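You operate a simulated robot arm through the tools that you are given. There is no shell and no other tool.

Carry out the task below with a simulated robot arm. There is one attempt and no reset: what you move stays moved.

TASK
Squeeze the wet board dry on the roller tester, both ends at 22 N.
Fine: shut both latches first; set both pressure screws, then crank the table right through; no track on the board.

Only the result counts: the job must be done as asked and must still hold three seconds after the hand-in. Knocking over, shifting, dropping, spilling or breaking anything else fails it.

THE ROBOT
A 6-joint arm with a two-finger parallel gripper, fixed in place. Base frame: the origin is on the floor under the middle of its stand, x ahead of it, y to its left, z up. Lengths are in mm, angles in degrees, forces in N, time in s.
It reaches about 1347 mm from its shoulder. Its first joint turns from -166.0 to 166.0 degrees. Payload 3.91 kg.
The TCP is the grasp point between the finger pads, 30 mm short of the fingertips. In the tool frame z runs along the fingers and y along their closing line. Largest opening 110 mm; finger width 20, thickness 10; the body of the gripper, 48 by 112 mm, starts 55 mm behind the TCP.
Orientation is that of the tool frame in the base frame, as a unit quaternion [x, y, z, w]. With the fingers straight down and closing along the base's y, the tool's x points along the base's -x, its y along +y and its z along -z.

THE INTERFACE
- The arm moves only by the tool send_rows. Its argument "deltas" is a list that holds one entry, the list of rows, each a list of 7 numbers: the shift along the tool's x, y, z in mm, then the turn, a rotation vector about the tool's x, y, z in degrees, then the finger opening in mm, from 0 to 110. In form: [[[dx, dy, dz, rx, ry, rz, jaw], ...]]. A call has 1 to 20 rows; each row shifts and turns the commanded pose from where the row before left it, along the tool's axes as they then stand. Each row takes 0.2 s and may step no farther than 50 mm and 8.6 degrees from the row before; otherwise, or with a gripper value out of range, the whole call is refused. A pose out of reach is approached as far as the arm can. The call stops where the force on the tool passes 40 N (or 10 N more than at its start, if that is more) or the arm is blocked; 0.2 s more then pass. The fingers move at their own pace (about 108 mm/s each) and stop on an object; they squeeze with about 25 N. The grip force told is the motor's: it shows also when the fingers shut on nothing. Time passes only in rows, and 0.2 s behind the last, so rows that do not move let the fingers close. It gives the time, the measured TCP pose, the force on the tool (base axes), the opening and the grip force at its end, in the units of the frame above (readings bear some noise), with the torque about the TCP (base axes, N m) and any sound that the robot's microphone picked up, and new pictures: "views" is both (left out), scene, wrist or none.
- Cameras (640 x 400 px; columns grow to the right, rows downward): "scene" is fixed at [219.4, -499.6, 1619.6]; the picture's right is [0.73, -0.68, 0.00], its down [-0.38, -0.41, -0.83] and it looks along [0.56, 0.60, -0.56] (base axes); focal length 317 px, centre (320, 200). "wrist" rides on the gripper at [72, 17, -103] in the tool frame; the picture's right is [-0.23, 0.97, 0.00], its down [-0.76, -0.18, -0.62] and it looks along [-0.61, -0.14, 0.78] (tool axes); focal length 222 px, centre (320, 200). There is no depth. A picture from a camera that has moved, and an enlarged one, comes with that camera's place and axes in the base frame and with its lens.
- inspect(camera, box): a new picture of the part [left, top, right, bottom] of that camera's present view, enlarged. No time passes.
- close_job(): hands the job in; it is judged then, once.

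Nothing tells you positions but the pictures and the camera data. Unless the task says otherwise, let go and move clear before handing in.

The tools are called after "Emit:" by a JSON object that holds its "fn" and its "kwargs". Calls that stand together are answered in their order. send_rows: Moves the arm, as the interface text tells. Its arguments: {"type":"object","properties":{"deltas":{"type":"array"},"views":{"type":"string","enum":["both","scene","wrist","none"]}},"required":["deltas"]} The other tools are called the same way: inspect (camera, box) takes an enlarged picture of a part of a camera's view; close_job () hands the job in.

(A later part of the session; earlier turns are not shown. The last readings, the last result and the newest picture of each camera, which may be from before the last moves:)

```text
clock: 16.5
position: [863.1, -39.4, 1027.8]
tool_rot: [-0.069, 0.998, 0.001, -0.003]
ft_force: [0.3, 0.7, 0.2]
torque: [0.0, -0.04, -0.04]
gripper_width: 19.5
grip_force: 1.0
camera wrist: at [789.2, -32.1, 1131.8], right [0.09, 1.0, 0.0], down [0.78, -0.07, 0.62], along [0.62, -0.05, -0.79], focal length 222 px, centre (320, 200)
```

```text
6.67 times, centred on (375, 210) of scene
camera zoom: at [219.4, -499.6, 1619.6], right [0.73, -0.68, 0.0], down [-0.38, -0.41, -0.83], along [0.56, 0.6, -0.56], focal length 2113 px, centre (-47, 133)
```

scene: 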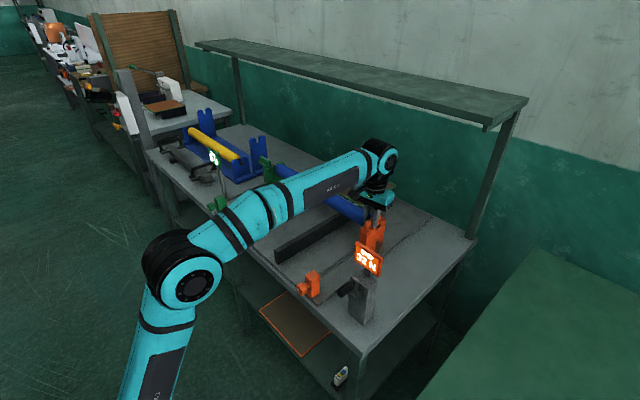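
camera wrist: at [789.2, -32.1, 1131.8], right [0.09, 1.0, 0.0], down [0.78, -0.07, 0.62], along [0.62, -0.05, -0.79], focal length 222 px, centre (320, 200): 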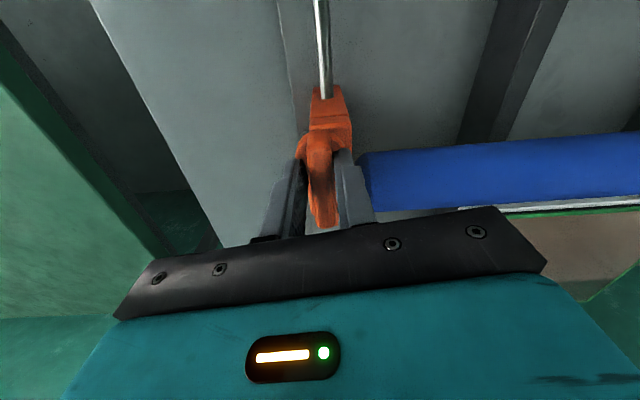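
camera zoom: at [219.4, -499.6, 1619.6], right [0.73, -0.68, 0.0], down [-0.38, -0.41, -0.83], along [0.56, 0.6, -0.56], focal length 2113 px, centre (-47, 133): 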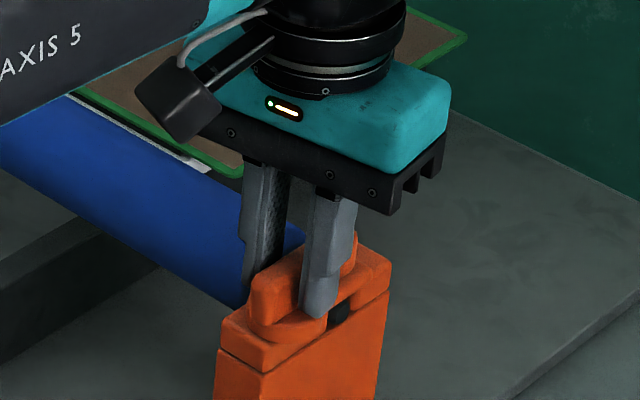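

The arm of the latch is now swinging over the slot. I'll keep turning gently to find the stop.

Emit:
{"fn": "send_rows", "kwargs": {"deltas": [[[0, 0, 0, 0, 0, -5, 19], [0, 0, 0, 0, 0, -5, 19], [0, 0, 0, 0, 0, 0, 19]]], "views": "wrist"}}

Emit:
{"fn": "inspect", "kwargs": {"camera": "wrist", "box": [240, 60, 440, 240]}}

Emit:
{"fn": "inspect", "kwargs": {"camera": "scene", "box": [340, 180, 410, 240]}}

```text
clock: 17.3
position: [862.3, -39.1, 1027.2]
tool_rot: [-0.156, 0.988, 0.001, -0.003]
ft_force: [4.0, 7.2, 3.6]
torque: [0.04, 0.33, -1.31]
gripper_width: 21.7
grip_force: 44.9
camera wrist: at [788.6, -44.4, 1131.8], right [-0.09, 1.0, 0.0], down [0.78, 0.07, 0.62], along [0.62, 0.05, -0.79], focal length 222 px, centre (320, 200)
```

wrist: 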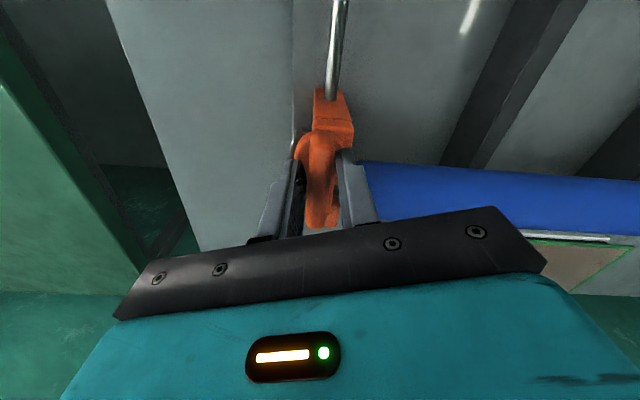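

```text
2.22 times, centred on (340, 150) of wrist
camera zoom: at [788.6, -44.4, 1131.8], right [-0.09, 1.0, 0.0], down [0.78, 0.07, 0.62], along [0.62, 0.05, -0.79], focal length 494 px, centre (276, 311)
```

zoom: 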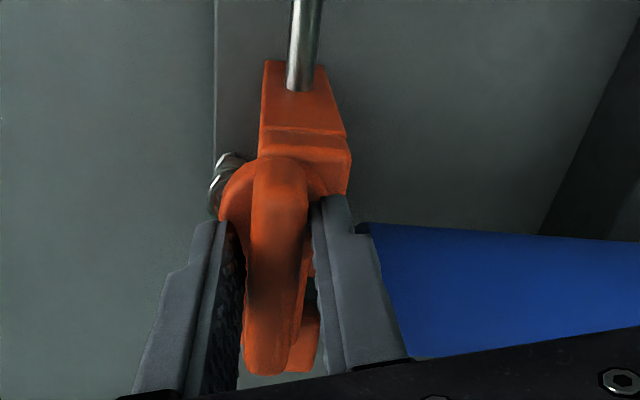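

```text
6.67 times, centred on (375, 210) of scene
camera zoom: at [219.4, -499.6, 1619.6], right [0.73, -0.68, 0.0], down [-0.38, -0.41, -0.83], along [0.56, 0.6, -0.56], focal length 2113 px, centre (-47, 133)
```

zoom: 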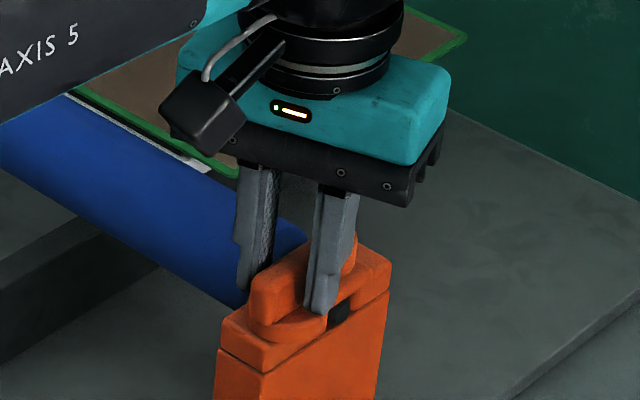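

A firm stop torque (1.3 N m) shows the orange latch has reached its shut position. I'll open slightly, lift clear and look at it.

Emit:
{"fn": "send_rows", "kwargs": {"deltas": [[[0, 0, 0, 0, 0, 4, 28], [0, 0, 0, 0, 0, 0, 28], [0, 0, -25, 0, 0, 0, 28], [0, 0, -40, 0, 0, 0, 40], [0, 0, -40, 0, 0, 0, 40], [0, 0, 0, 0, 0, 7, 40], [0, 0, 0, 0, 0, 7, 40]]], "views": "both"}}

Emit:
{"fn": "inspect", "kwargs": {"camera": "wrist", "box": [240, 60, 440, 240]}}

Emit:
{"fn": "inspect", "kwargs": {"camera": "scene", "box": [340, 180, 410, 280]}}

```text
clock: 18.9
position: [863.0, -41.0, 1132.8]
tool_rot: [0.0, 1.0, 0.001, -0.004]
ft_force: [0.6, 0.2, 0.0]
torque: [0.03, 0.0, -0.01]
gripper_width: 40.0
grip_force: 0.0
camera wrist: at [791.6, -23.6, 1236.6], right [0.23, 0.97, 0.0], down [0.77, -0.18, 0.62], along [0.6, -0.14, -0.79], focal length 222 px, centre (320, 200)
```

scene: 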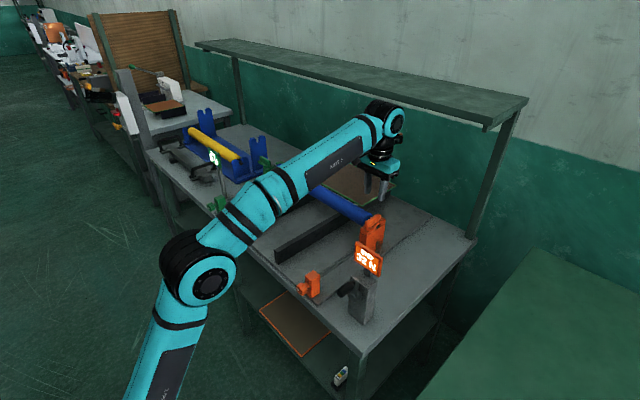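
wrist: 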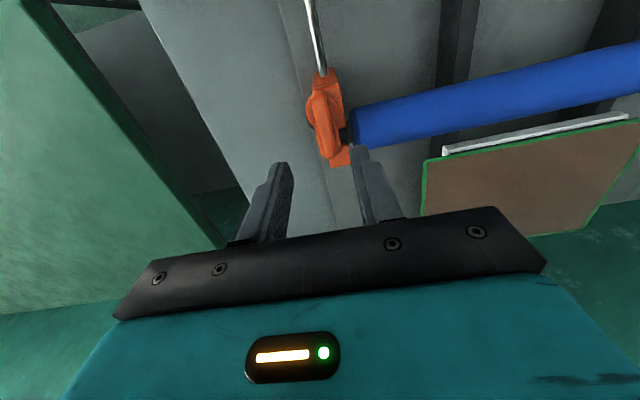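

```text
2.22 times, centred on (340, 150) of wrist
camera zoom: at [791.6, -23.6, 1236.6], right [0.23, 0.97, 0.0], down [0.77, -0.18, 0.62], along [0.6, -0.14, -0.79], focal length 494 px, centre (276, 311)
```

zoom: 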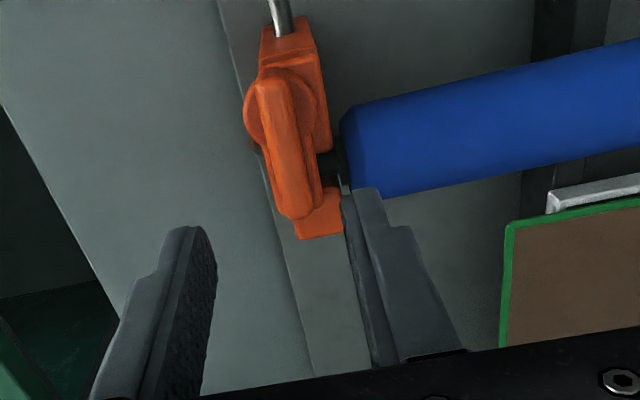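

```text
4.00 times, centred on (375, 230) of scene
camera zoom: at [219.4, -499.6, 1619.6], right [0.73, -0.68, 0.0], down [-0.38, -0.41, -0.83], along [0.56, 0.6, -0.56], focal length 1268 px, centre (100, 80)
```

zoom: 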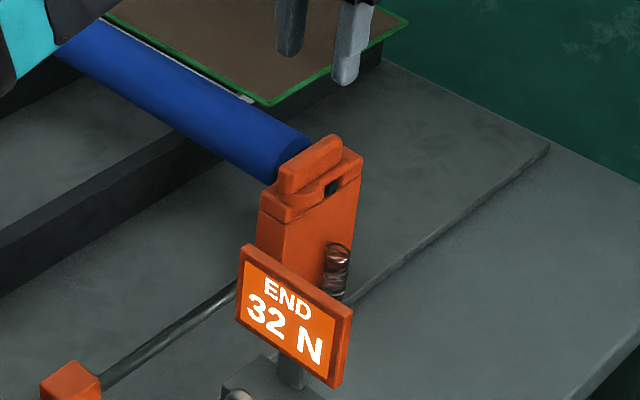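

The orange latch is shut, lying over the journal onto the rear jaw. Next I'll raise, turn the gripper the other way and travel to the green end at a safe height.

Emit:
{"fn": "send_rows", "kwargs": {"deltas": [[[0, 0, -5, 0, 0, -8.2, 60], [0, 0, -5, 0, 0, -8.2, 60], [0, 0, -5, 0, 0, -8.2, 60], [0, 0, -5, 0, 0, -8.2, 60], [0, 0, -5, 0, 0, -8.2, 60], [0, 0, -5, 0, 0, -8.2, 60], [0, 0, -5, 0, 0, -8.2, 60], [0, 0, -5, 0, 0, -8.2, 60], [0, 0, -5, 0, 0, -8.2, 60], [0, 0, 0, 0, 0, -8.2, 60], [0, 0, 0, 0, 0, -8.0, 60]]], "views": "none"}}

Emit:
{"fn": "send_rows", "kwargs": {"deltas": [[[-45, 0, 0, 0, 0, 0, 60], [-45, 0, 0, 0, 0, 0, 60], [-45, 0, 0, 0, 0, 0, 60], [-45, 0, 0, 0, 0, 0, 60], [-45, 0, 0, 0, 0, 0, 60], [-45, 0, 0, 0, 0, 0, 60], [-45, 0, 0, 0, 0, 0, 60], [-45, 0, 0, 0, 0, 0, 60]]], "views": "both"}}

```text
clock: 21.3
position: [863.0, -39.2, 1177.1]
tool_rot: [0.708, -0.706, -0.004, 0.001]
ft_force: [-0.1, -0.1, 0.2]
torque: [0.04, 0.02, -0.04]
gripper_width: 59.8
grip_force: 0.0
```

```text
clock: 23.1
position: [856.8, 318.8, 1164.7]
tool_rot: [-0.706, 0.708, 0.002, 0.0]
ft_force: [-0.2, -0.4, 0.4]
torque: [0.1, 0.0, 0.0]
gripper_width: 60.3
grip_force: 0.0
out of reach, approached as far as the arm can: row 7, 8
camera wrist: at [838.2, 245.9, 1268.8], right [-0.97, 0.23, 0.0], down [0.18, 0.76, 0.62], along [0.14, 0.61, -0.78], focal length 222 px, centre (320, 200)
```

scene: 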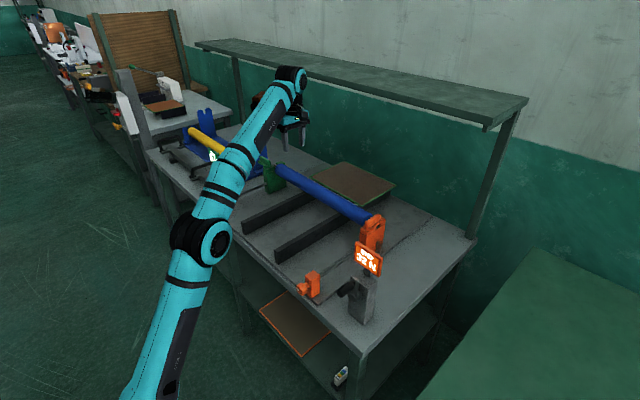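
wrist: 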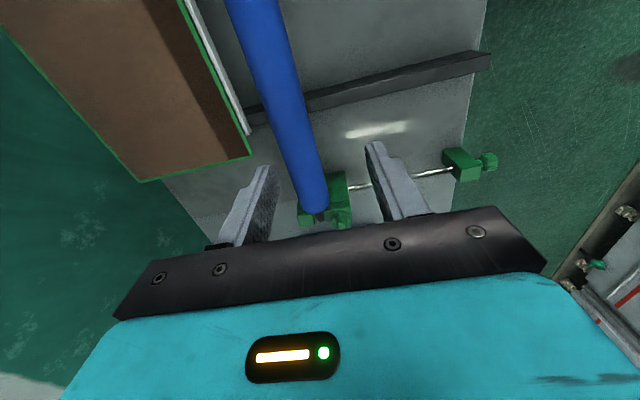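

The arm was at its reach limit at this height, and lower down it should reach farther. I'll lower to about z 1080 (well above the roller) and then move on toward the green end.

Emit:
{"fn": "send_rows", "kwargs": {"deltas": [[[0, 0, 30, 0, 0, 0, 60], [0, 0, 30, 0, 0, 0, 60], [0, 0, 25, 0, 0, 0, 60], [-40, 0, 0, 0, 0, 0, 60], [-40, 0, 0, 0, 0, 0, 60], [-40, 0, 0, 0, 0, 0, 60]]], "views": "both"}}

Emit:
{"fn": "inspect", "kwargs": {"camera": "wrist", "box": [240, 80, 440, 240]}}

```text
clock: 24.5
position: [853.4, 438.0, 1085.4]
tool_rot: [-0.706, 0.708, 0.003, -0.001]
ft_force: [-0.8, -1.6, 0.8]
torque: [0.05, 0.03, 0.0]
gripper_width: 60.1
grip_force: 0.0
camera wrist: at [836.6, 366.0, 1187.9], right [-0.97, 0.23, 0.01], down [0.18, 0.76, 0.62], along [0.14, 0.61, -0.78], focal length 222 px, centre (320, 200)
```

scene: 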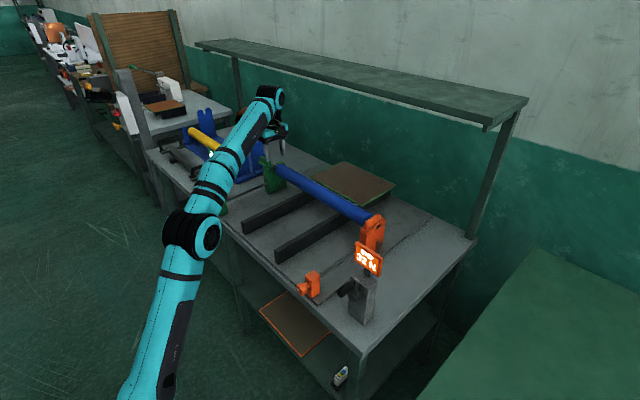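
wrist: 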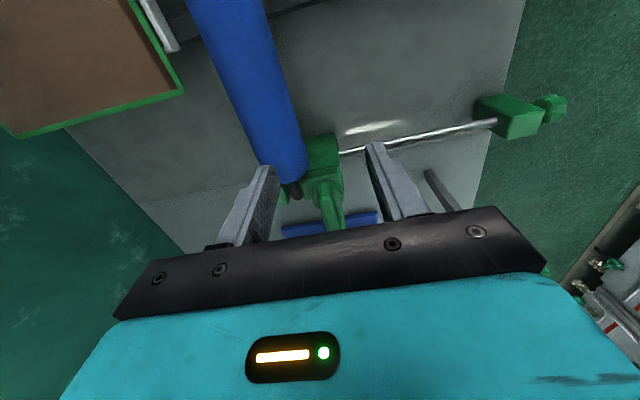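

```text
2.50 times, centred on (340, 160) of wrist
camera zoom: at [836.6, 366.0, 1187.9], right [-0.97, 0.23, 0.01], down [0.18, 0.76, 0.62], along [0.14, 0.61, -0.78], focal length 555 px, centre (270, 300)
```

zoom: 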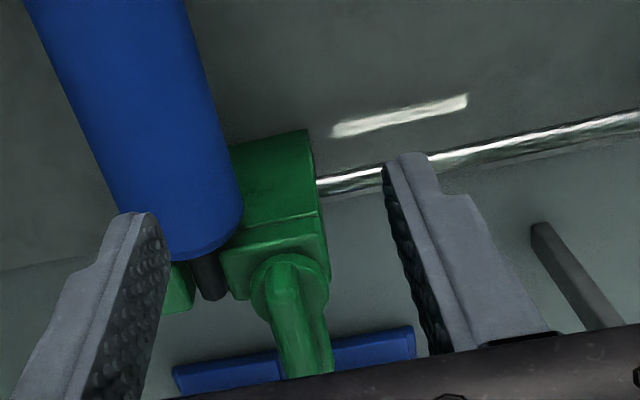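

The green latch bar is seen between the fingers, with its pivot near (861, 506). I'll move over it at a height of 1060 (tips about 20 mm above the bar).

Emit:
{"fn": "send_rows", "kwargs": {"deltas": [[[-22, -2, 8, 0, 0, 0, 60], [-22, -3, 8, 0, 0, 0, 60], [-22, -3, 8, 0, 0, 0, 60], [0, 0, 0, 0, 0, 0, 60]]], "views": "both"}}

Emit:
{"fn": "inspect", "kwargs": {"camera": "wrist", "box": [220, 60, 420, 220]}}

Emit:
{"fn": "inspect", "kwargs": {"camera": "scene", "box": [230, 110, 310, 200]}}

```text
clock: 25.5
position: [861.8, 504.1, 1058.0]
tool_rot: [-0.707, 0.707, 0.004, -0.002]
ft_force: [0.3, 0.3, -0.3]
torque: [-0.04, 0.01, -0.02]
gripper_width: 60.3
grip_force: 0.2
camera wrist: at [844.9, 432.5, 1160.7], right [-0.97, 0.23, 0.01], down [0.18, 0.76, 0.62], along [0.14, 0.61, -0.78], focal length 222 px, centre (320, 200)
```

scene: 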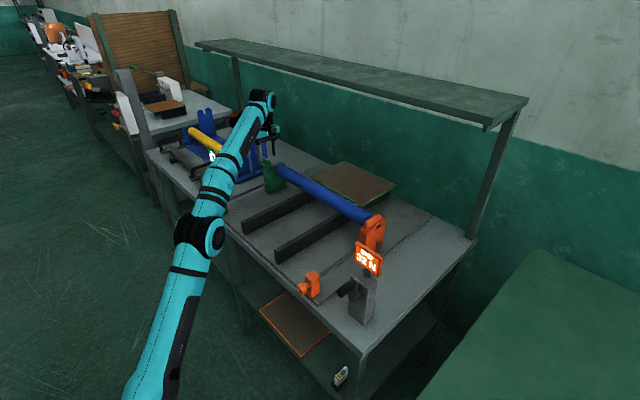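
wrist: 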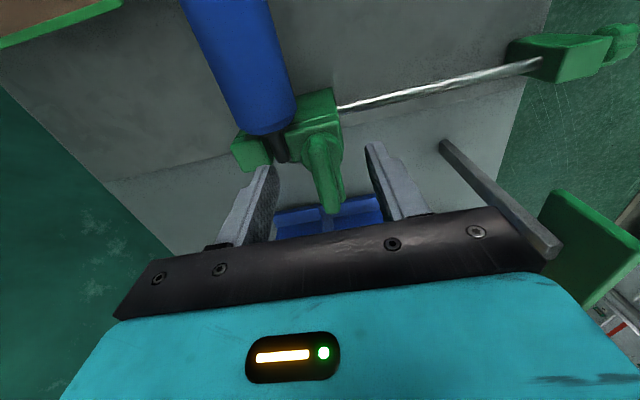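

```text
2.50 times, centred on (320, 140) of wrist
camera zoom: at [844.9, 432.5, 1160.7], right [-0.97, 0.23, 0.01], down [0.18, 0.76, 0.62], along [0.14, 0.61, -0.78], focal length 555 px, centre (320, 350)
```

zoom: 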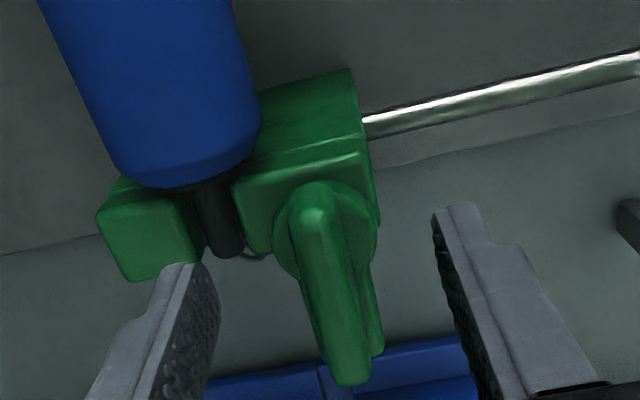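

```text
4.44 times, centred on (270, 155) of scene
camera zoom: at [219.4, -499.6, 1619.6], right [0.73, -0.68, 0.0], down [-0.38, -0.41, -0.83], along [0.56, 0.6, -0.56], focal length 1408 px, centre (542, 400)
```

zoom: 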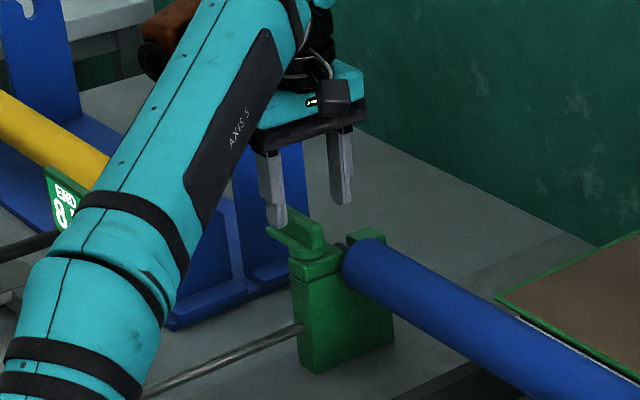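

Estimates of the green pivot cluster near (862, 512). I'll lower over the bar with the fingers straddling it, then narrow them to cage it loosely.

Emit:
{"fn": "send_rows", "kwargs": {"deltas": [[[-8, 0, 10, 0, 0, 0, 60], [0, 0, 10, 0, 0, 0, 60], [0, 0, 10, 0, 0, 0, 60], [0, 0, 0, 0, 0, 0, 40], [0, 0, 0, 0, 0, 0, 24]]], "views": "both"}}

Emit:
{"fn": "inspect", "kwargs": {"camera": "wrist", "box": [220, 60, 420, 220]}}

Emit:
{"fn": "inspect", "kwargs": {"camera": "scene", "box": [245, 130, 305, 200]}}

```text
clock: 26.7
position: [859.7, 513.1, 1025.8]
tool_rot: [-0.707, 0.707, 0.004, -0.001]
ft_force: [0.1, -0.2, 0.1]
torque: [-0.02, 0.0, -0.01]
gripper_width: 24.1
grip_force: 0.0
camera wrist: at [843.1, 440.3, 1129.0], right [-0.97, 0.23, 0.01], down [0.18, 0.76, 0.62], along [0.14, 0.61, -0.78], focal length 222 px, centre (320, 200)
```

scene: 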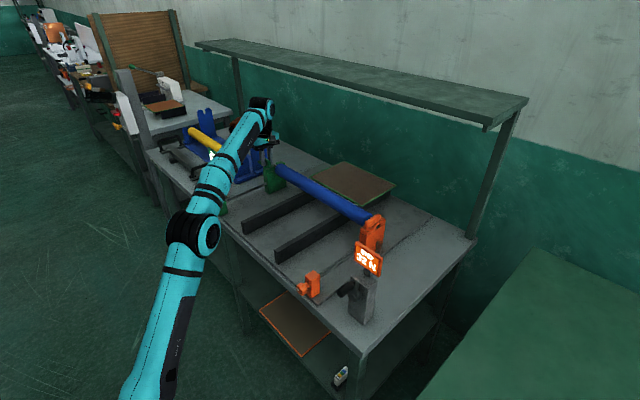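
wrist: 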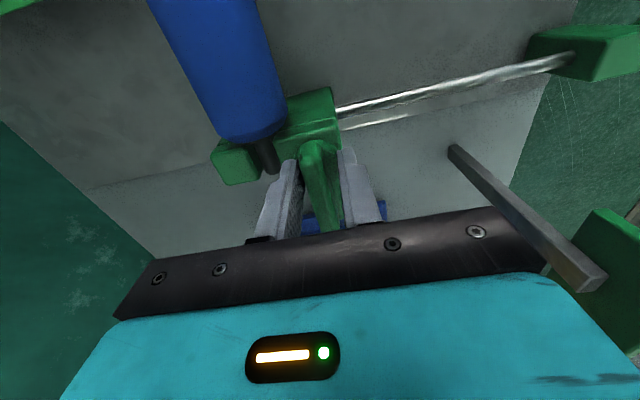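

```text
2.50 times, centred on (320, 140) of wrist
camera zoom: at [843.1, 440.3, 1129.0], right [-0.97, 0.23, 0.01], down [0.18, 0.76, 0.62], along [0.14, 0.61, -0.78], focal length 555 px, centre (320, 350)
```

zoom: 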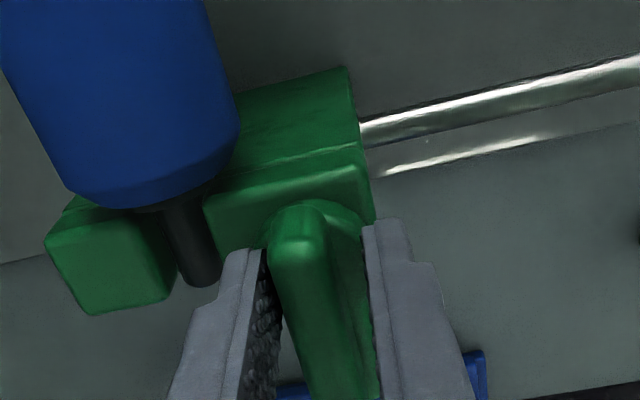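

```text
5.71 times, centred on (275, 165) of scene
camera zoom: at [219.4, -499.6, 1619.6], right [0.73, -0.68, 0.0], down [-0.38, -0.41, -0.83], along [0.56, 0.6, -0.56], focal length 1811 px, centre (577, 400)
```

zoom: 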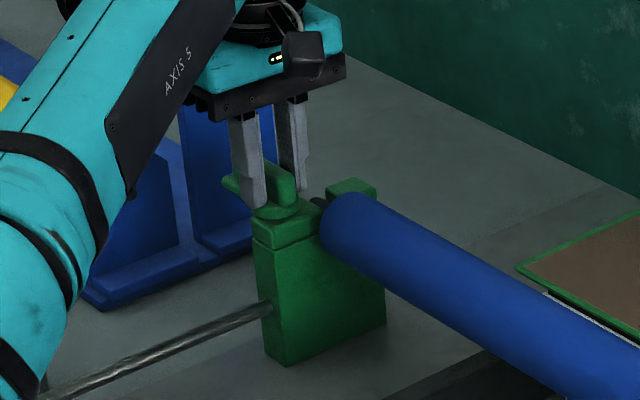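

The fingers cage the green bar close to its pivot with no contact force. I'll narrow to a loose cage and turn it clockwise seen from above, toward the slot.

Emit:
{"fn": "send_rows", "kwargs": {"deltas": [[[0, -1, -1.5, 0, 0, 0, 19], [0, 0, 0, 0, 0, 7, 19], [0, 0, 0, 0, 0, 7, 19], [0, 0, 0, 0, 0, 7, 19], [0, 0, 0, 0, 0, 7, 19], [0, 0, 0, 0, 0, 0, 19]]], "views": "wrist"}}

```text
clock: 28.1
position: [861.0, 511.8, 1026.6]
tool_rot: [-0.514, 0.858, 0.002, -0.003]
ft_force: [-0.4, -0.1, 0.3]
torque: [0.01, 0.02, -0.01]
gripper_width: 19.0
grip_force: 0.1
camera wrist: at [812.3, 456.4, 1130.2], right [-0.75, 0.66, 0.01], down [0.52, 0.59, 0.62], along [0.41, 0.47, -0.78], focal length 222 px, centre (320, 200)
```

wrist: 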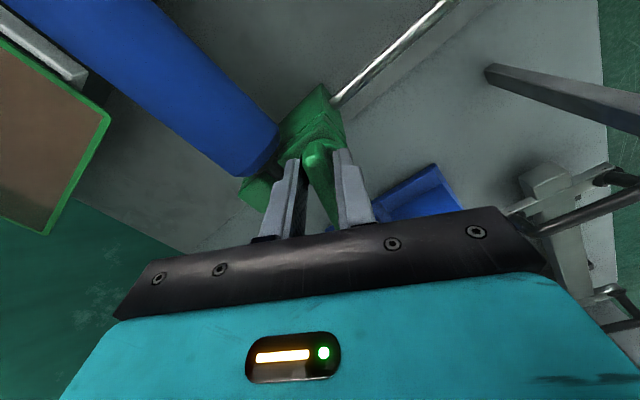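

Turning works with no side force. I'll continue turning in steps.

Emit:
{"fn": "send_rows", "kwargs": {"deltas": [[[0, 0, 0, 0, 0, 7, 19], [0, 0, 0, 0, 0, 7, 19], [0, 0, 0, 0, 0, 7, 19], [0, 0, 0, 0, 0, 7, 19], [0, 0, 0, 0, 0, 7, 19], [0, 0, 0, 0, 0, 0, 19]]], "views": "wrist"}}

Emit:
{"fn": "inspect", "kwargs": {"camera": "wrist", "box": [220, 60, 420, 220]}}

Emit:
{"fn": "inspect", "kwargs": {"camera": "scene", "box": [245, 130, 305, 200]}}

```text
clock: 29.5
position: [861.4, 512.6, 1026.9]
tool_rot: [-0.233, 0.972, 0.002, -0.003]
ft_force: [-1.0, 8.7, 1.2]
torque: [0.08, -0.01, -0.04]
gripper_width: 22.7
grip_force: 3.5
camera wrist: at [788.7, 494.9, 1130.3], right [-0.24, 0.97, 0.0], down [0.76, 0.19, 0.62], along [0.6, 0.15, -0.79], focal length 222 px, centre (320, 200)
```

wrist: 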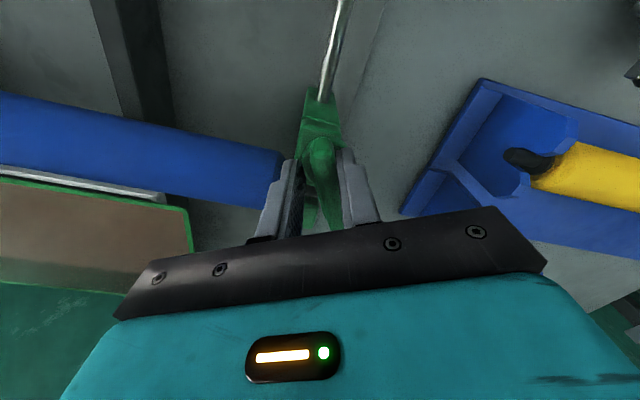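

```text
2.50 times, centred on (320, 140) of wrist
camera zoom: at [788.7, 494.9, 1130.3], right [-0.24, 0.97, 0.0], down [0.76, 0.19, 0.62], along [0.6, 0.15, -0.79], focal length 555 px, centre (320, 350)
```

zoom: 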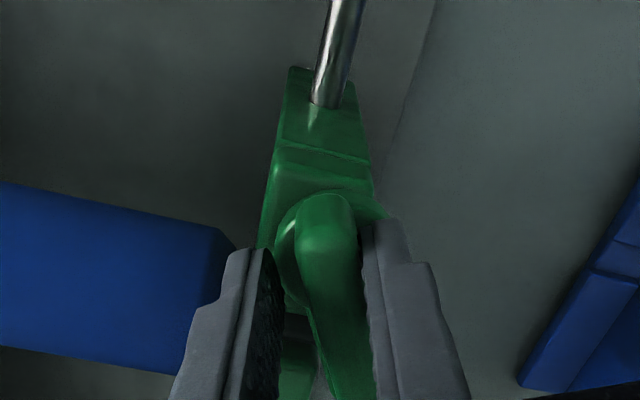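

```text
5.71 times, centred on (275, 165) of scene
camera zoom: at [219.4, -499.6, 1619.6], right [0.73, -0.68, 0.0], down [-0.38, -0.41, -0.83], along [0.56, 0.6, -0.56], focal length 1811 px, centre (577, 400)
```

zoom: 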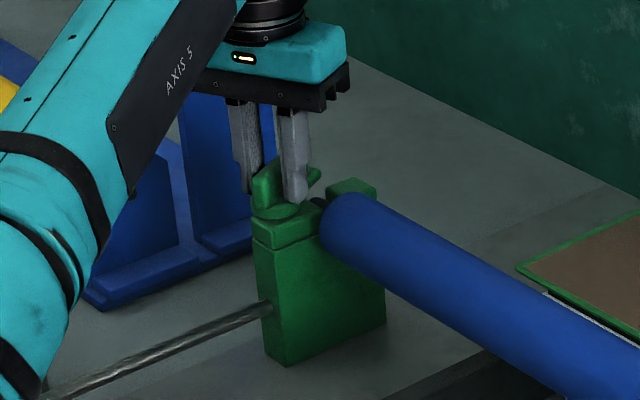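

The bar presses a bit on the +y finger, so I'll shift 2 mm that way and keep turning.

Emit:
{"fn": "send_rows", "kwargs": {"deltas": [[[0, 2, 0, 0, 0, 6, 20], [0, 0, 0, 0, 0, 6, 20], [0, 0, 0, 0, 0, 6, 20], [0, 0, 0, 0, 0, 6, 20], [0, 0, 0, 0, 0, 0, 20]]], "views": "wrist"}}

Emit:
{"fn": "inspect", "kwargs": {"camera": "wrist", "box": [220, 60, 420, 220]}}

```text
clock: 30.7
position: [859.6, 514.6, 1027.4]
tool_rot: [-0.026, 1.0, 0.001, -0.002]
ft_force: [-1.3, 5.0, 1.6]
torque: [0.08, -0.01, -0.01]
gripper_width: 22.5
grip_force: 2.2
camera wrist: at [786.8, 527.3, 1130.8], right [0.18, 0.98, 0.0], down [0.77, -0.14, 0.62], along [0.61, -0.11, -0.79], focal length 222 px, centre (320, 200)
```

wrist: 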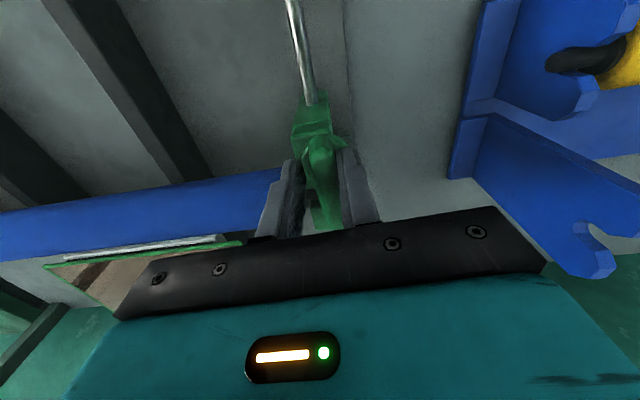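

```text
2.50 times, centred on (320, 140) of wrist
camera zoom: at [786.8, 527.3, 1130.8], right [0.18, 0.98, 0.0], down [0.77, -0.14, 0.62], along [0.61, -0.11, -0.79], focal length 555 px, centre (320, 350)
```

zoom: 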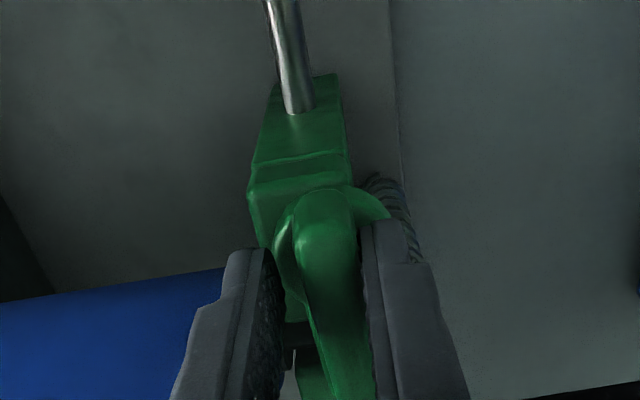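

Emit:
{"fn": "send_rows", "kwargs": {"deltas": [[[0, 0, 0, 0, 0, 6, 20], [0, 0, 0, 0, 0, 6, 20], [0, 0, 0, 0, 0, 5, 20], [0, 0, 0, 0, 0, 0, 20]]], "views": "wrist"}}

Emit:
{"fn": "inspect", "kwargs": {"camera": "wrist", "box": [220, 60, 420, 220]}}

Emit:
{"fn": "inspect", "kwargs": {"camera": "scene", "box": [245, 130, 305, 200]}}

```text
clock: 31.7
position: [859.1, 516.0, 1027.2]
tool_rot: [0.122, 0.993, 0.0, -0.004]
ft_force: [-6.2, 14.3, 0.8]
torque: [0.13, 0.08, 0.27]
gripper_width: 26.0
grip_force: 6.3
camera wrist: at [792.9, 549.1, 1130.4], right [0.46, 0.89, 0.0], down [0.7, -0.36, 0.62], along [0.55, -0.28, -0.79], focal length 222 px, centre (320, 200)
```

wrist: 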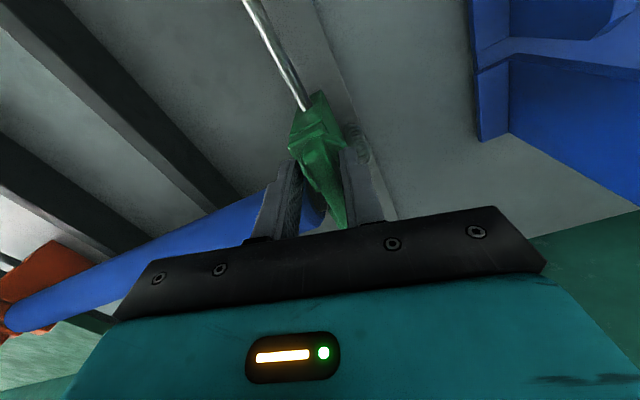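

```text
2.50 times, centred on (320, 140) of wrist
camera zoom: at [792.9, 549.1, 1130.4], right [0.46, 0.89, 0.0], down [0.7, -0.36, 0.62], along [0.55, -0.28, -0.79], focal length 555 px, centre (320, 350)
```

zoom: 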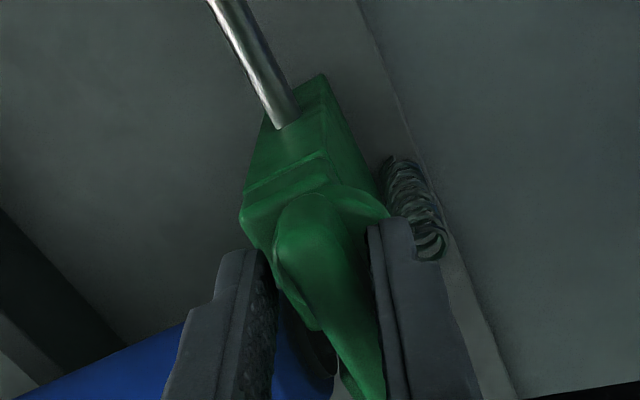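

```text
5.71 times, centred on (275, 165) of scene
camera zoom: at [219.4, -499.6, 1619.6], right [0.73, -0.68, 0.0], down [-0.38, -0.41, -0.83], along [0.56, 0.6, -0.56], focal length 1811 px, centre (577, 400)
```

zoom: 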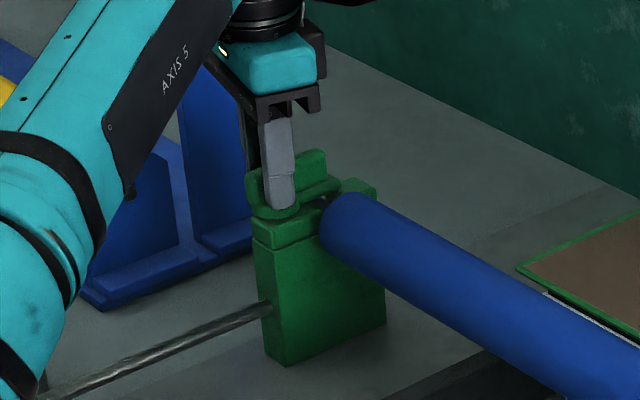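

The bar lags the fingers by some 20°. I'll close the fingers now to pull the bar into line with them against its stop.

Emit:
{"fn": "send_rows", "kwargs": {"deltas": [[[0, 0, 0, 0, 0, 0, 16], [0, 0, 0, 0, 0, 0, 10], [0, 0, 0, 0, 0, 0, 8], [0, 0, 0, 0, 0, 0, 8]]], "views": "wrist"}}

Emit:
{"fn": "inspect", "kwargs": {"camera": "wrist", "box": [220, 60, 420, 220]}}

Emit:
{"fn": "inspect", "kwargs": {"camera": "scene", "box": [245, 130, 305, 200]}}

```text
clock: 32.7
position: [858.5, 516.2, 1027.6]
tool_rot: [0.122, 0.992, 0.0, -0.004]
ft_force: [5.0, 32.9, 4.7]
torque: [0.6, -0.52, 0.37]
gripper_width: 24.2
grip_force: 16.5
camera wrist: at [793.1, 549.9, 1129.9], right [0.46, 0.89, 0.0], down [0.7, -0.36, 0.62], along [0.55, -0.28, -0.79], focal length 222 px, centre (320, 200)
```

wrist: 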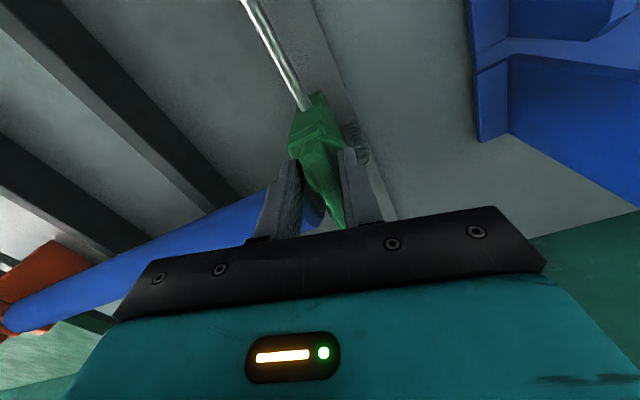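

```text
2.50 times, centred on (320, 140) of wrist
camera zoom: at [793.1, 549.9, 1129.9], right [0.46, 0.89, 0.0], down [0.7, -0.36, 0.62], along [0.55, -0.28, -0.79], focal length 555 px, centre (320, 350)
```

zoom: 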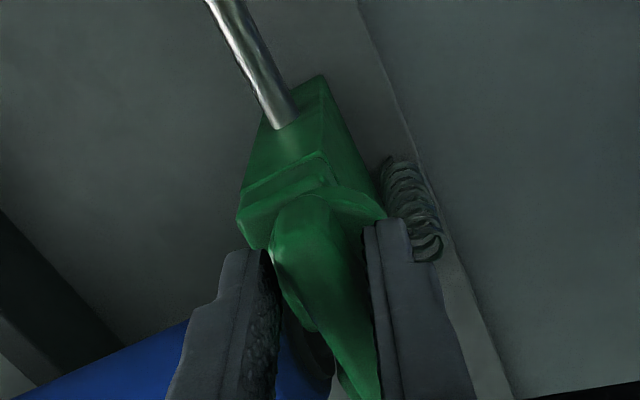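

```text
5.71 times, centred on (275, 165) of scene
camera zoom: at [219.4, -499.6, 1619.6], right [0.73, -0.68, 0.0], down [-0.38, -0.41, -0.83], along [0.56, 0.6, -0.56], focal length 1811 px, centre (577, 400)
```

zoom: 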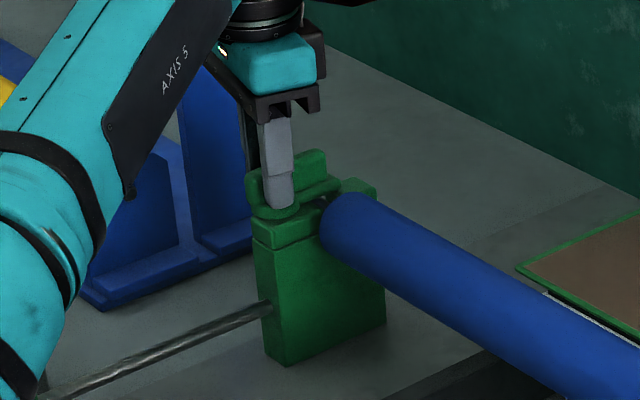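

Only the +y finger is pushing (33 N sideways), so the gripper is off-centre. I'll shift it 2.5 mm in +y so both fingers bear on the bar.

Emit:
{"fn": "send_rows", "kwargs": {"deltas": [[[0, 1.3, 0, 0, 0, 0, 8], [0, 1.2, 0, 0, 0, 0, 8], [0, 0, 0, 0, 0, 0, 8]]], "views": "wrist"}}

Emit:
{"fn": "inspect", "kwargs": {"camera": "wrist", "box": [220, 60, 420, 220]}}

Emit:
{"fn": "inspect", "kwargs": {"camera": "scene", "box": [255, 145, 290, 175]}}

```text
clock: 33.5
position: [860.3, 517.4, 1026.3]
tool_rot: [0.122, 0.992, -0.001, -0.003]
ft_force: [-5.7, 27.9, 0.0]
torque: [0.51, 0.39, 0.37]
gripper_width: 20.9
grip_force: 12.2
camera wrist: at [793.7, 551.8, 1129.9], right [0.46, 0.89, 0.0], down [0.7, -0.36, 0.62], along [0.55, -0.28, -0.79], focal length 222 px, centre (320, 200)
```

wrist: 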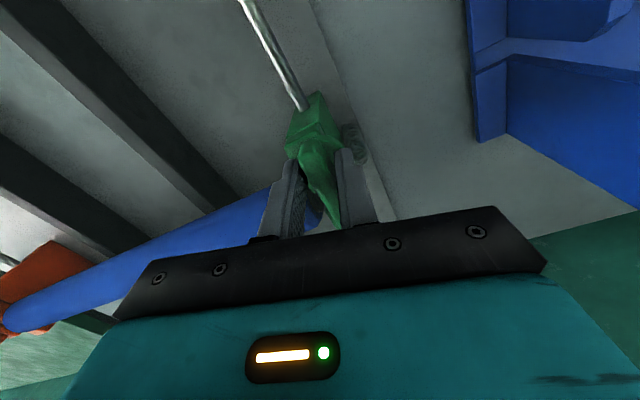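

```text
2.50 times, centred on (320, 140) of wrist
camera zoom: at [793.7, 551.8, 1129.9], right [0.46, 0.89, 0.0], down [0.7, -0.36, 0.62], along [0.55, -0.28, -0.79], focal length 555 px, centre (320, 350)
```

zoom: 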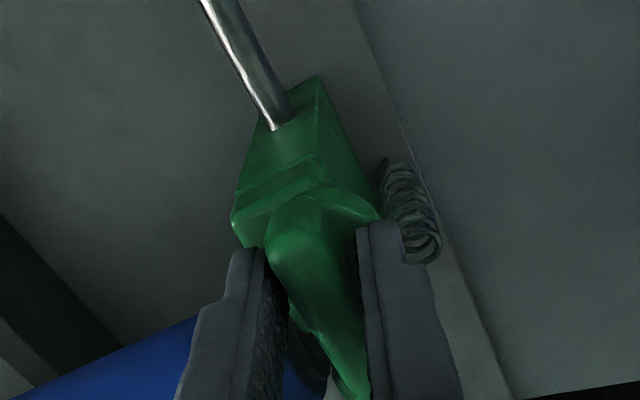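

```text
13.33 times, centred on (272, 160) of scene
camera zoom: at [219.4, -499.6, 1619.6], right [0.73, -0.68, 0.0], down [-0.38, -0.41, -0.83], along [0.56, 0.6, -0.56], focal length 4225 px, centre (953, 733)
```

zoom: 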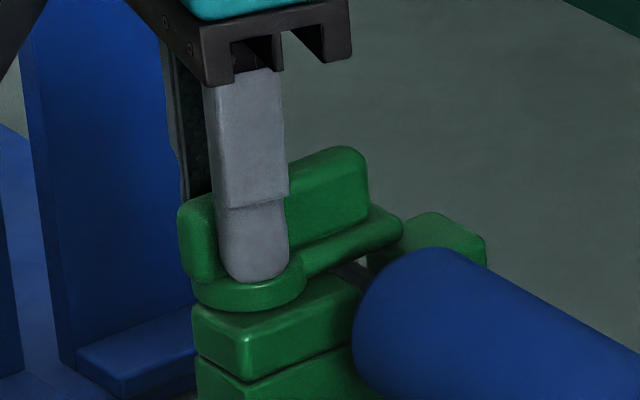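

The bar is now parallel to the post edges, so it looks shut. I'll press a little more in the closing direction to confirm it's on its stop.

Emit:
{"fn": "send_rows", "kwargs": {"deltas": [[[0, 1.2, 0, 0, 0, 4, 8], [0, 0, 0, 0, 0, 3, 8], [0, 0, 0, 0, 0, 0, 8]]], "views": "none"}}

Emit:
{"fn": "inspect", "kwargs": {"camera": "scene", "box": [255, 145, 290, 175]}}

```text
clock: 34.3
position: [859.8, 517.3, 1025.9]
tool_rot: [0.183, 0.983, 0.0, -0.003]
ft_force: [-10.9, 21.1, -0.6]
torque: [0.39, -0.13, 1.25]
gripper_width: 23.8
grip_force: 44.6
```

```text
13.33 times, centred on (272, 160) of scene
camera zoom: at [219.4, -499.6, 1619.6], right [0.73, -0.68, 0.0], down [-0.38, -0.41, -0.83], along [0.56, 0.6, -0.56], focal length 4225 px, centre (953, 733)
```

zoom: 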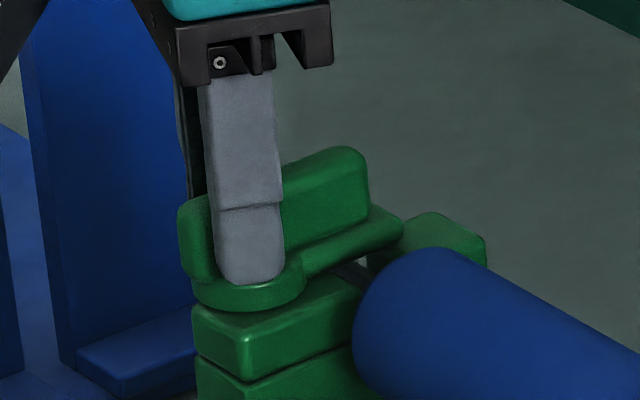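

Torque rose to 1.25 N m with no further turning, so the green latch is on its stop, shut. I'll open, lift clear and verify.

Emit:
{"fn": "send_rows", "kwargs": {"deltas": [[[0, 0, 0, 0, 0, -4, 28], [0, 0, 0, 0, 0, 0, 30], [0, 0, -25, 0, 0, 0, 30], [0, 0, -35, 0, 0, 0, 40], [30, 0, 0, 0, 0, 0, 40], [40, 0, 0, 0, 0, 0, 40]]], "views": "both"}}

Emit:
{"fn": "inspect", "kwargs": {"camera": "scene", "box": [245, 130, 305, 200]}}

Emit:
{"fn": "inspect", "kwargs": {"camera": "wrist", "box": [220, 60, 420, 220]}}

```text
clock: 35.7
position: [787.7, 530.4, 1078.6]
tool_rot: [0.149, 0.989, -0.001, -0.004]
ft_force: [0.3, 0.8, -1.1]
torque: [0.01, 0.09, -0.01]
gripper_width: 39.8
grip_force: 0.0
out of reach, approached as far as the arm can: row 4
camera wrist: at [723.6, 568.0, 1182.6], right [0.5, 0.86, 0.0], down [0.68, -0.39, 0.62], along [0.53, -0.31, -0.79], focal length 222 px, centre (320, 200)
```

scene: 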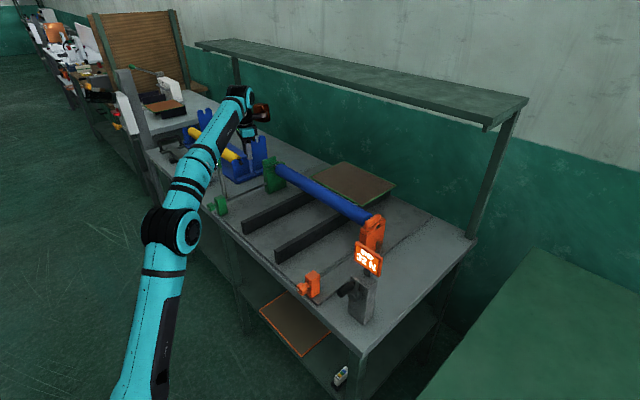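
wrist: 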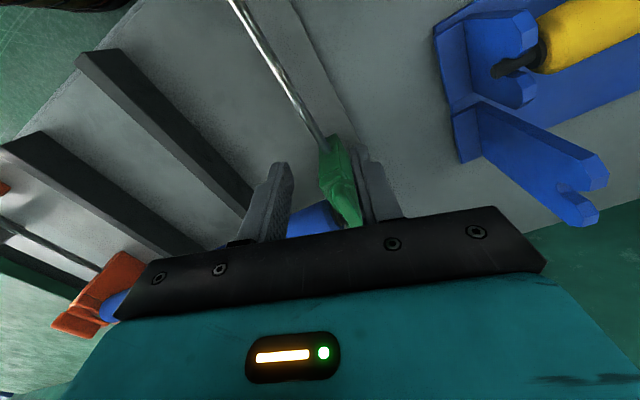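

```text
5.71 times, centred on (275, 165) of scene
camera zoom: at [219.4, -499.6, 1619.6], right [0.73, -0.68, 0.0], down [-0.38, -0.41, -0.83], along [0.56, 0.6, -0.56], focal length 1811 px, centre (577, 400)
```

zoom: 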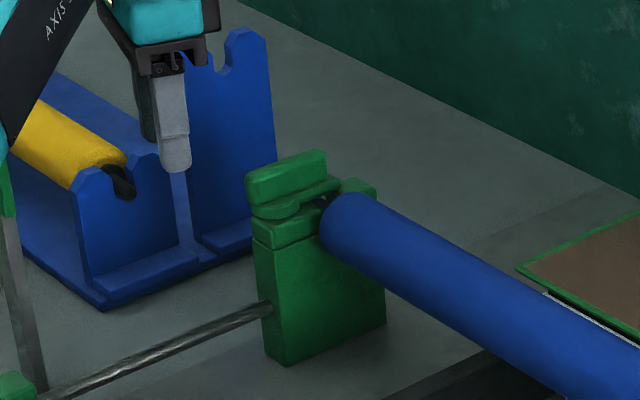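

```text
2.50 times, centred on (320, 140) of wrist
camera zoom: at [723.6, 568.0, 1182.6], right [0.5, 0.86, 0.0], down [0.68, -0.39, 0.62], along [0.53, -0.31, -0.79], focal length 555 px, centre (320, 350)
```

zoom: 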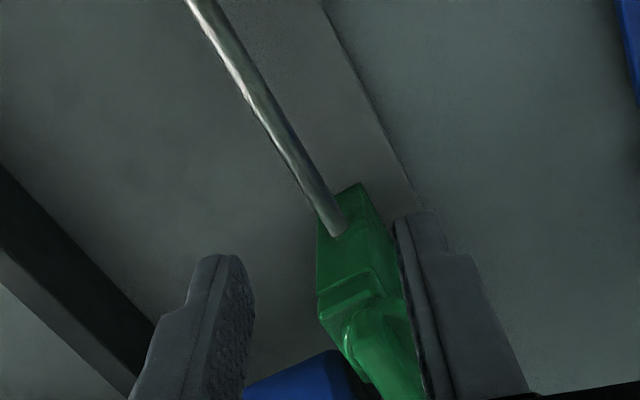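

Both latches are shut: each bar lies along x over the journal. Next are the pressure screws, so I'll square the gripper up and retreat toward the robot to free space in front of the bench.

Emit:
{"fn": "send_rows", "kwargs": {"deltas": [[[0, -20, 0, 0, 0, -8.5, 40], [0, -20, 0, 0, 0, -8.5, 40], [25, -35, -10, 0, 0, 0, 40], [30, -35, -15, 0, 0, 0, 60], [30, -35, -15, 0, 0, 0, 60], [30, -35, -15, 0, 0, 0, 60], [35, -30, -10, 0, 0, 0, 60], [35, -20, -10, 0, 0, 0, 60], [40, -20, 0, 0, 0, 0, 60]]], "views": "both"}}

Emit:
{"fn": "inspect", "kwargs": {"camera": "scene", "box": [180, 120, 320, 220]}}

```text
clock: 37.7
position: [551.0, 286.3, 1153.8]
tool_rot: [0.0, 1.0, 0.0, -0.004]
ft_force: [1.1, 0.2, -1.0]
torque: [-0.05, 0.08, -0.03]
gripper_width: 59.8
grip_force: 0.1
camera wrist: at [478.9, 304.9, 1256.9], right [0.23, 0.97, 0.0], down [0.77, -0.18, 0.62], along [0.6, -0.14, -0.79], focal length 222 px, centre (320, 200)
```

scene: 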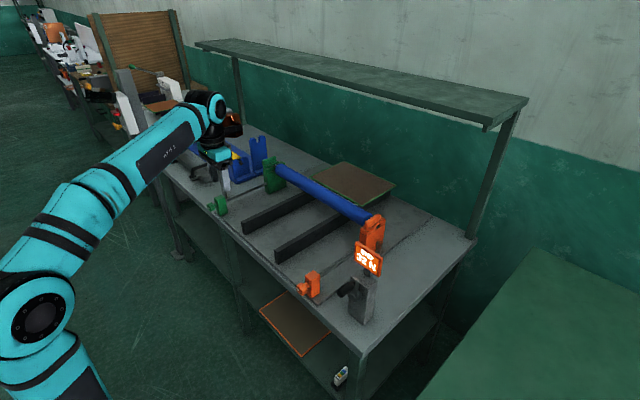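
wrist: 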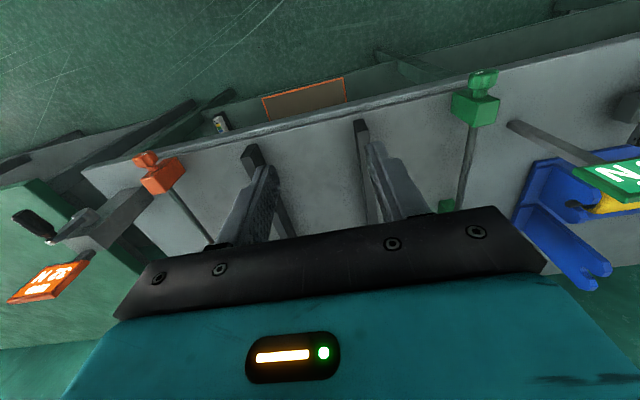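

```text
4.00 times, centred on (250, 170) of scene
camera zoom: at [219.4, -499.6, 1619.6], right [0.73, -0.68, 0.0], down [-0.38, -0.41, -0.83], along [0.56, 0.6, -0.56], focal length 1268 px, centre (600, 320)
```

zoom: 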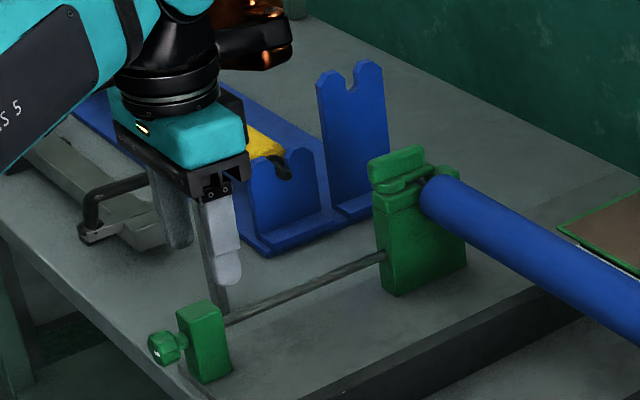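

I'm in clear space in front of the bench. I'll now tip the gripper from pointing down to pointing forward (+x), with the TCP staying put at z 1154.

Emit:
{"fn": "send_rows", "kwargs": {"deltas": [[[0, 0, 0, 0, -8, 0, 60], [0, 0, 0, 0, -8, 0, 60], [0, 0, 0, 0, -8, 0, 60], [0, 0, 0, 0, -8, 0, 60], [0, 0, 0, 0, -8, 0, 60], [0, 0, 0, 0, -8, 0, 60]]], "views": "both"}}

```text
clock: 39.1
position: [550.0, 283.5, 1154.0]
tool_rot: [0.0, 0.914, 0.001, 0.405]
ft_force: [0.2, -0.2, 0.0]
torque: [0.01, -0.03, 0.0]
gripper_width: 59.8
grip_force: 0.1
camera wrist: at [425.5, 300.5, 1170.1], right [0.15, 0.97, 0.17], down [0.05, -0.18, 0.98], along [0.99, -0.14, -0.08], focal length 222 px, centre (320, 200)
```

scene: 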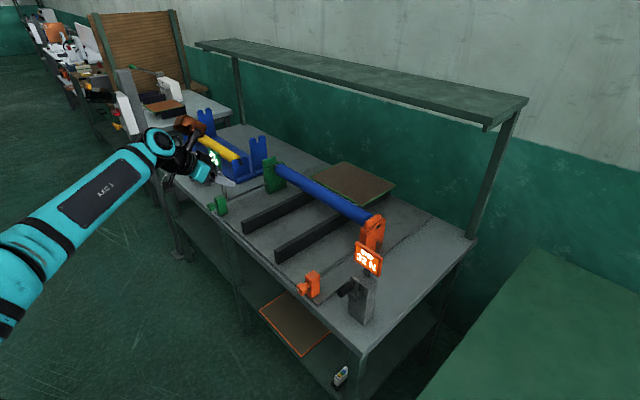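
wrist: 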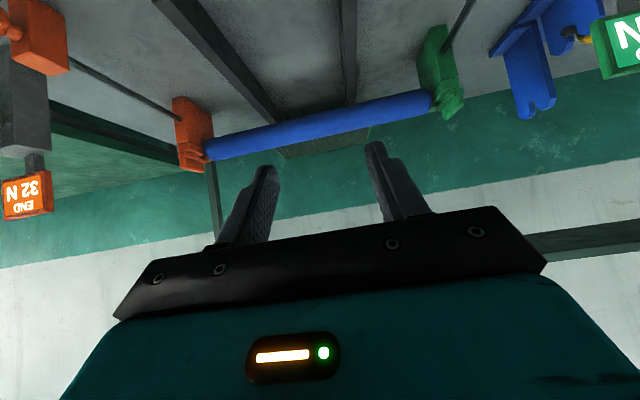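

The tilt is going well (48° so far). I'll finish the remaining 42° and back off slightly in x.

Emit:
{"fn": "send_rows", "kwargs": {"deltas": [[[0, 0, 0, 0, -8.4, 0, 60], [0, 0, 0, 0, -8.4, 0, 60], [0, 0, 0, 0, -8.4, 0, 60], [0, 0, 0, 0, -8.4, 0, 60], [0, 0, 0, 0, -8.4, 0, 60], [0, 0, -30, 0, 0, 0, 60], [0, 0, -30, 0, 0, 0, 60]]], "views": "both"}}

```text
clock: 40.7
position: [491.2, 282.7, 1155.6]
tool_rot: [0.001, 0.709, 0.0, 0.705]
ft_force: [-0.7, 0.8, -0.2]
torque: [0.02, -0.03, -0.01]
gripper_width: 60.1
grip_force: 0.1
camera wrist: at [387.1, 299.8, 1084.2], right [0.0, 0.97, 0.23], down [-0.62, -0.18, 0.76], along [0.79, -0.14, 0.6], focal length 222 px, centre (320, 200)
```

scene: 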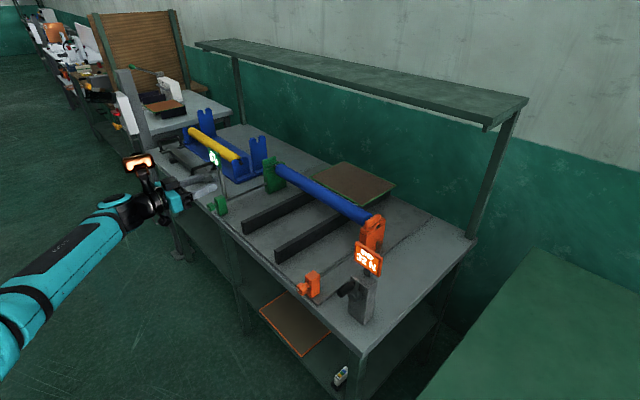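
wrist: 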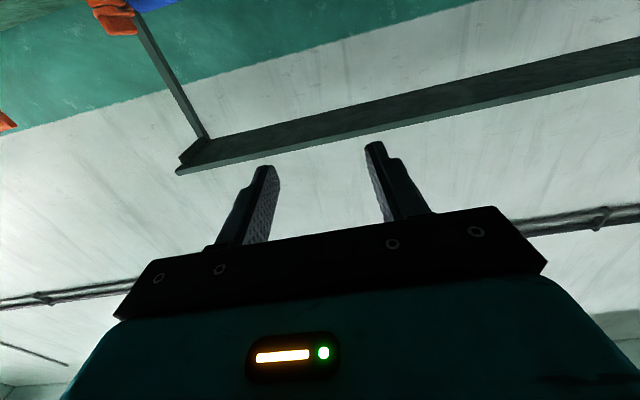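

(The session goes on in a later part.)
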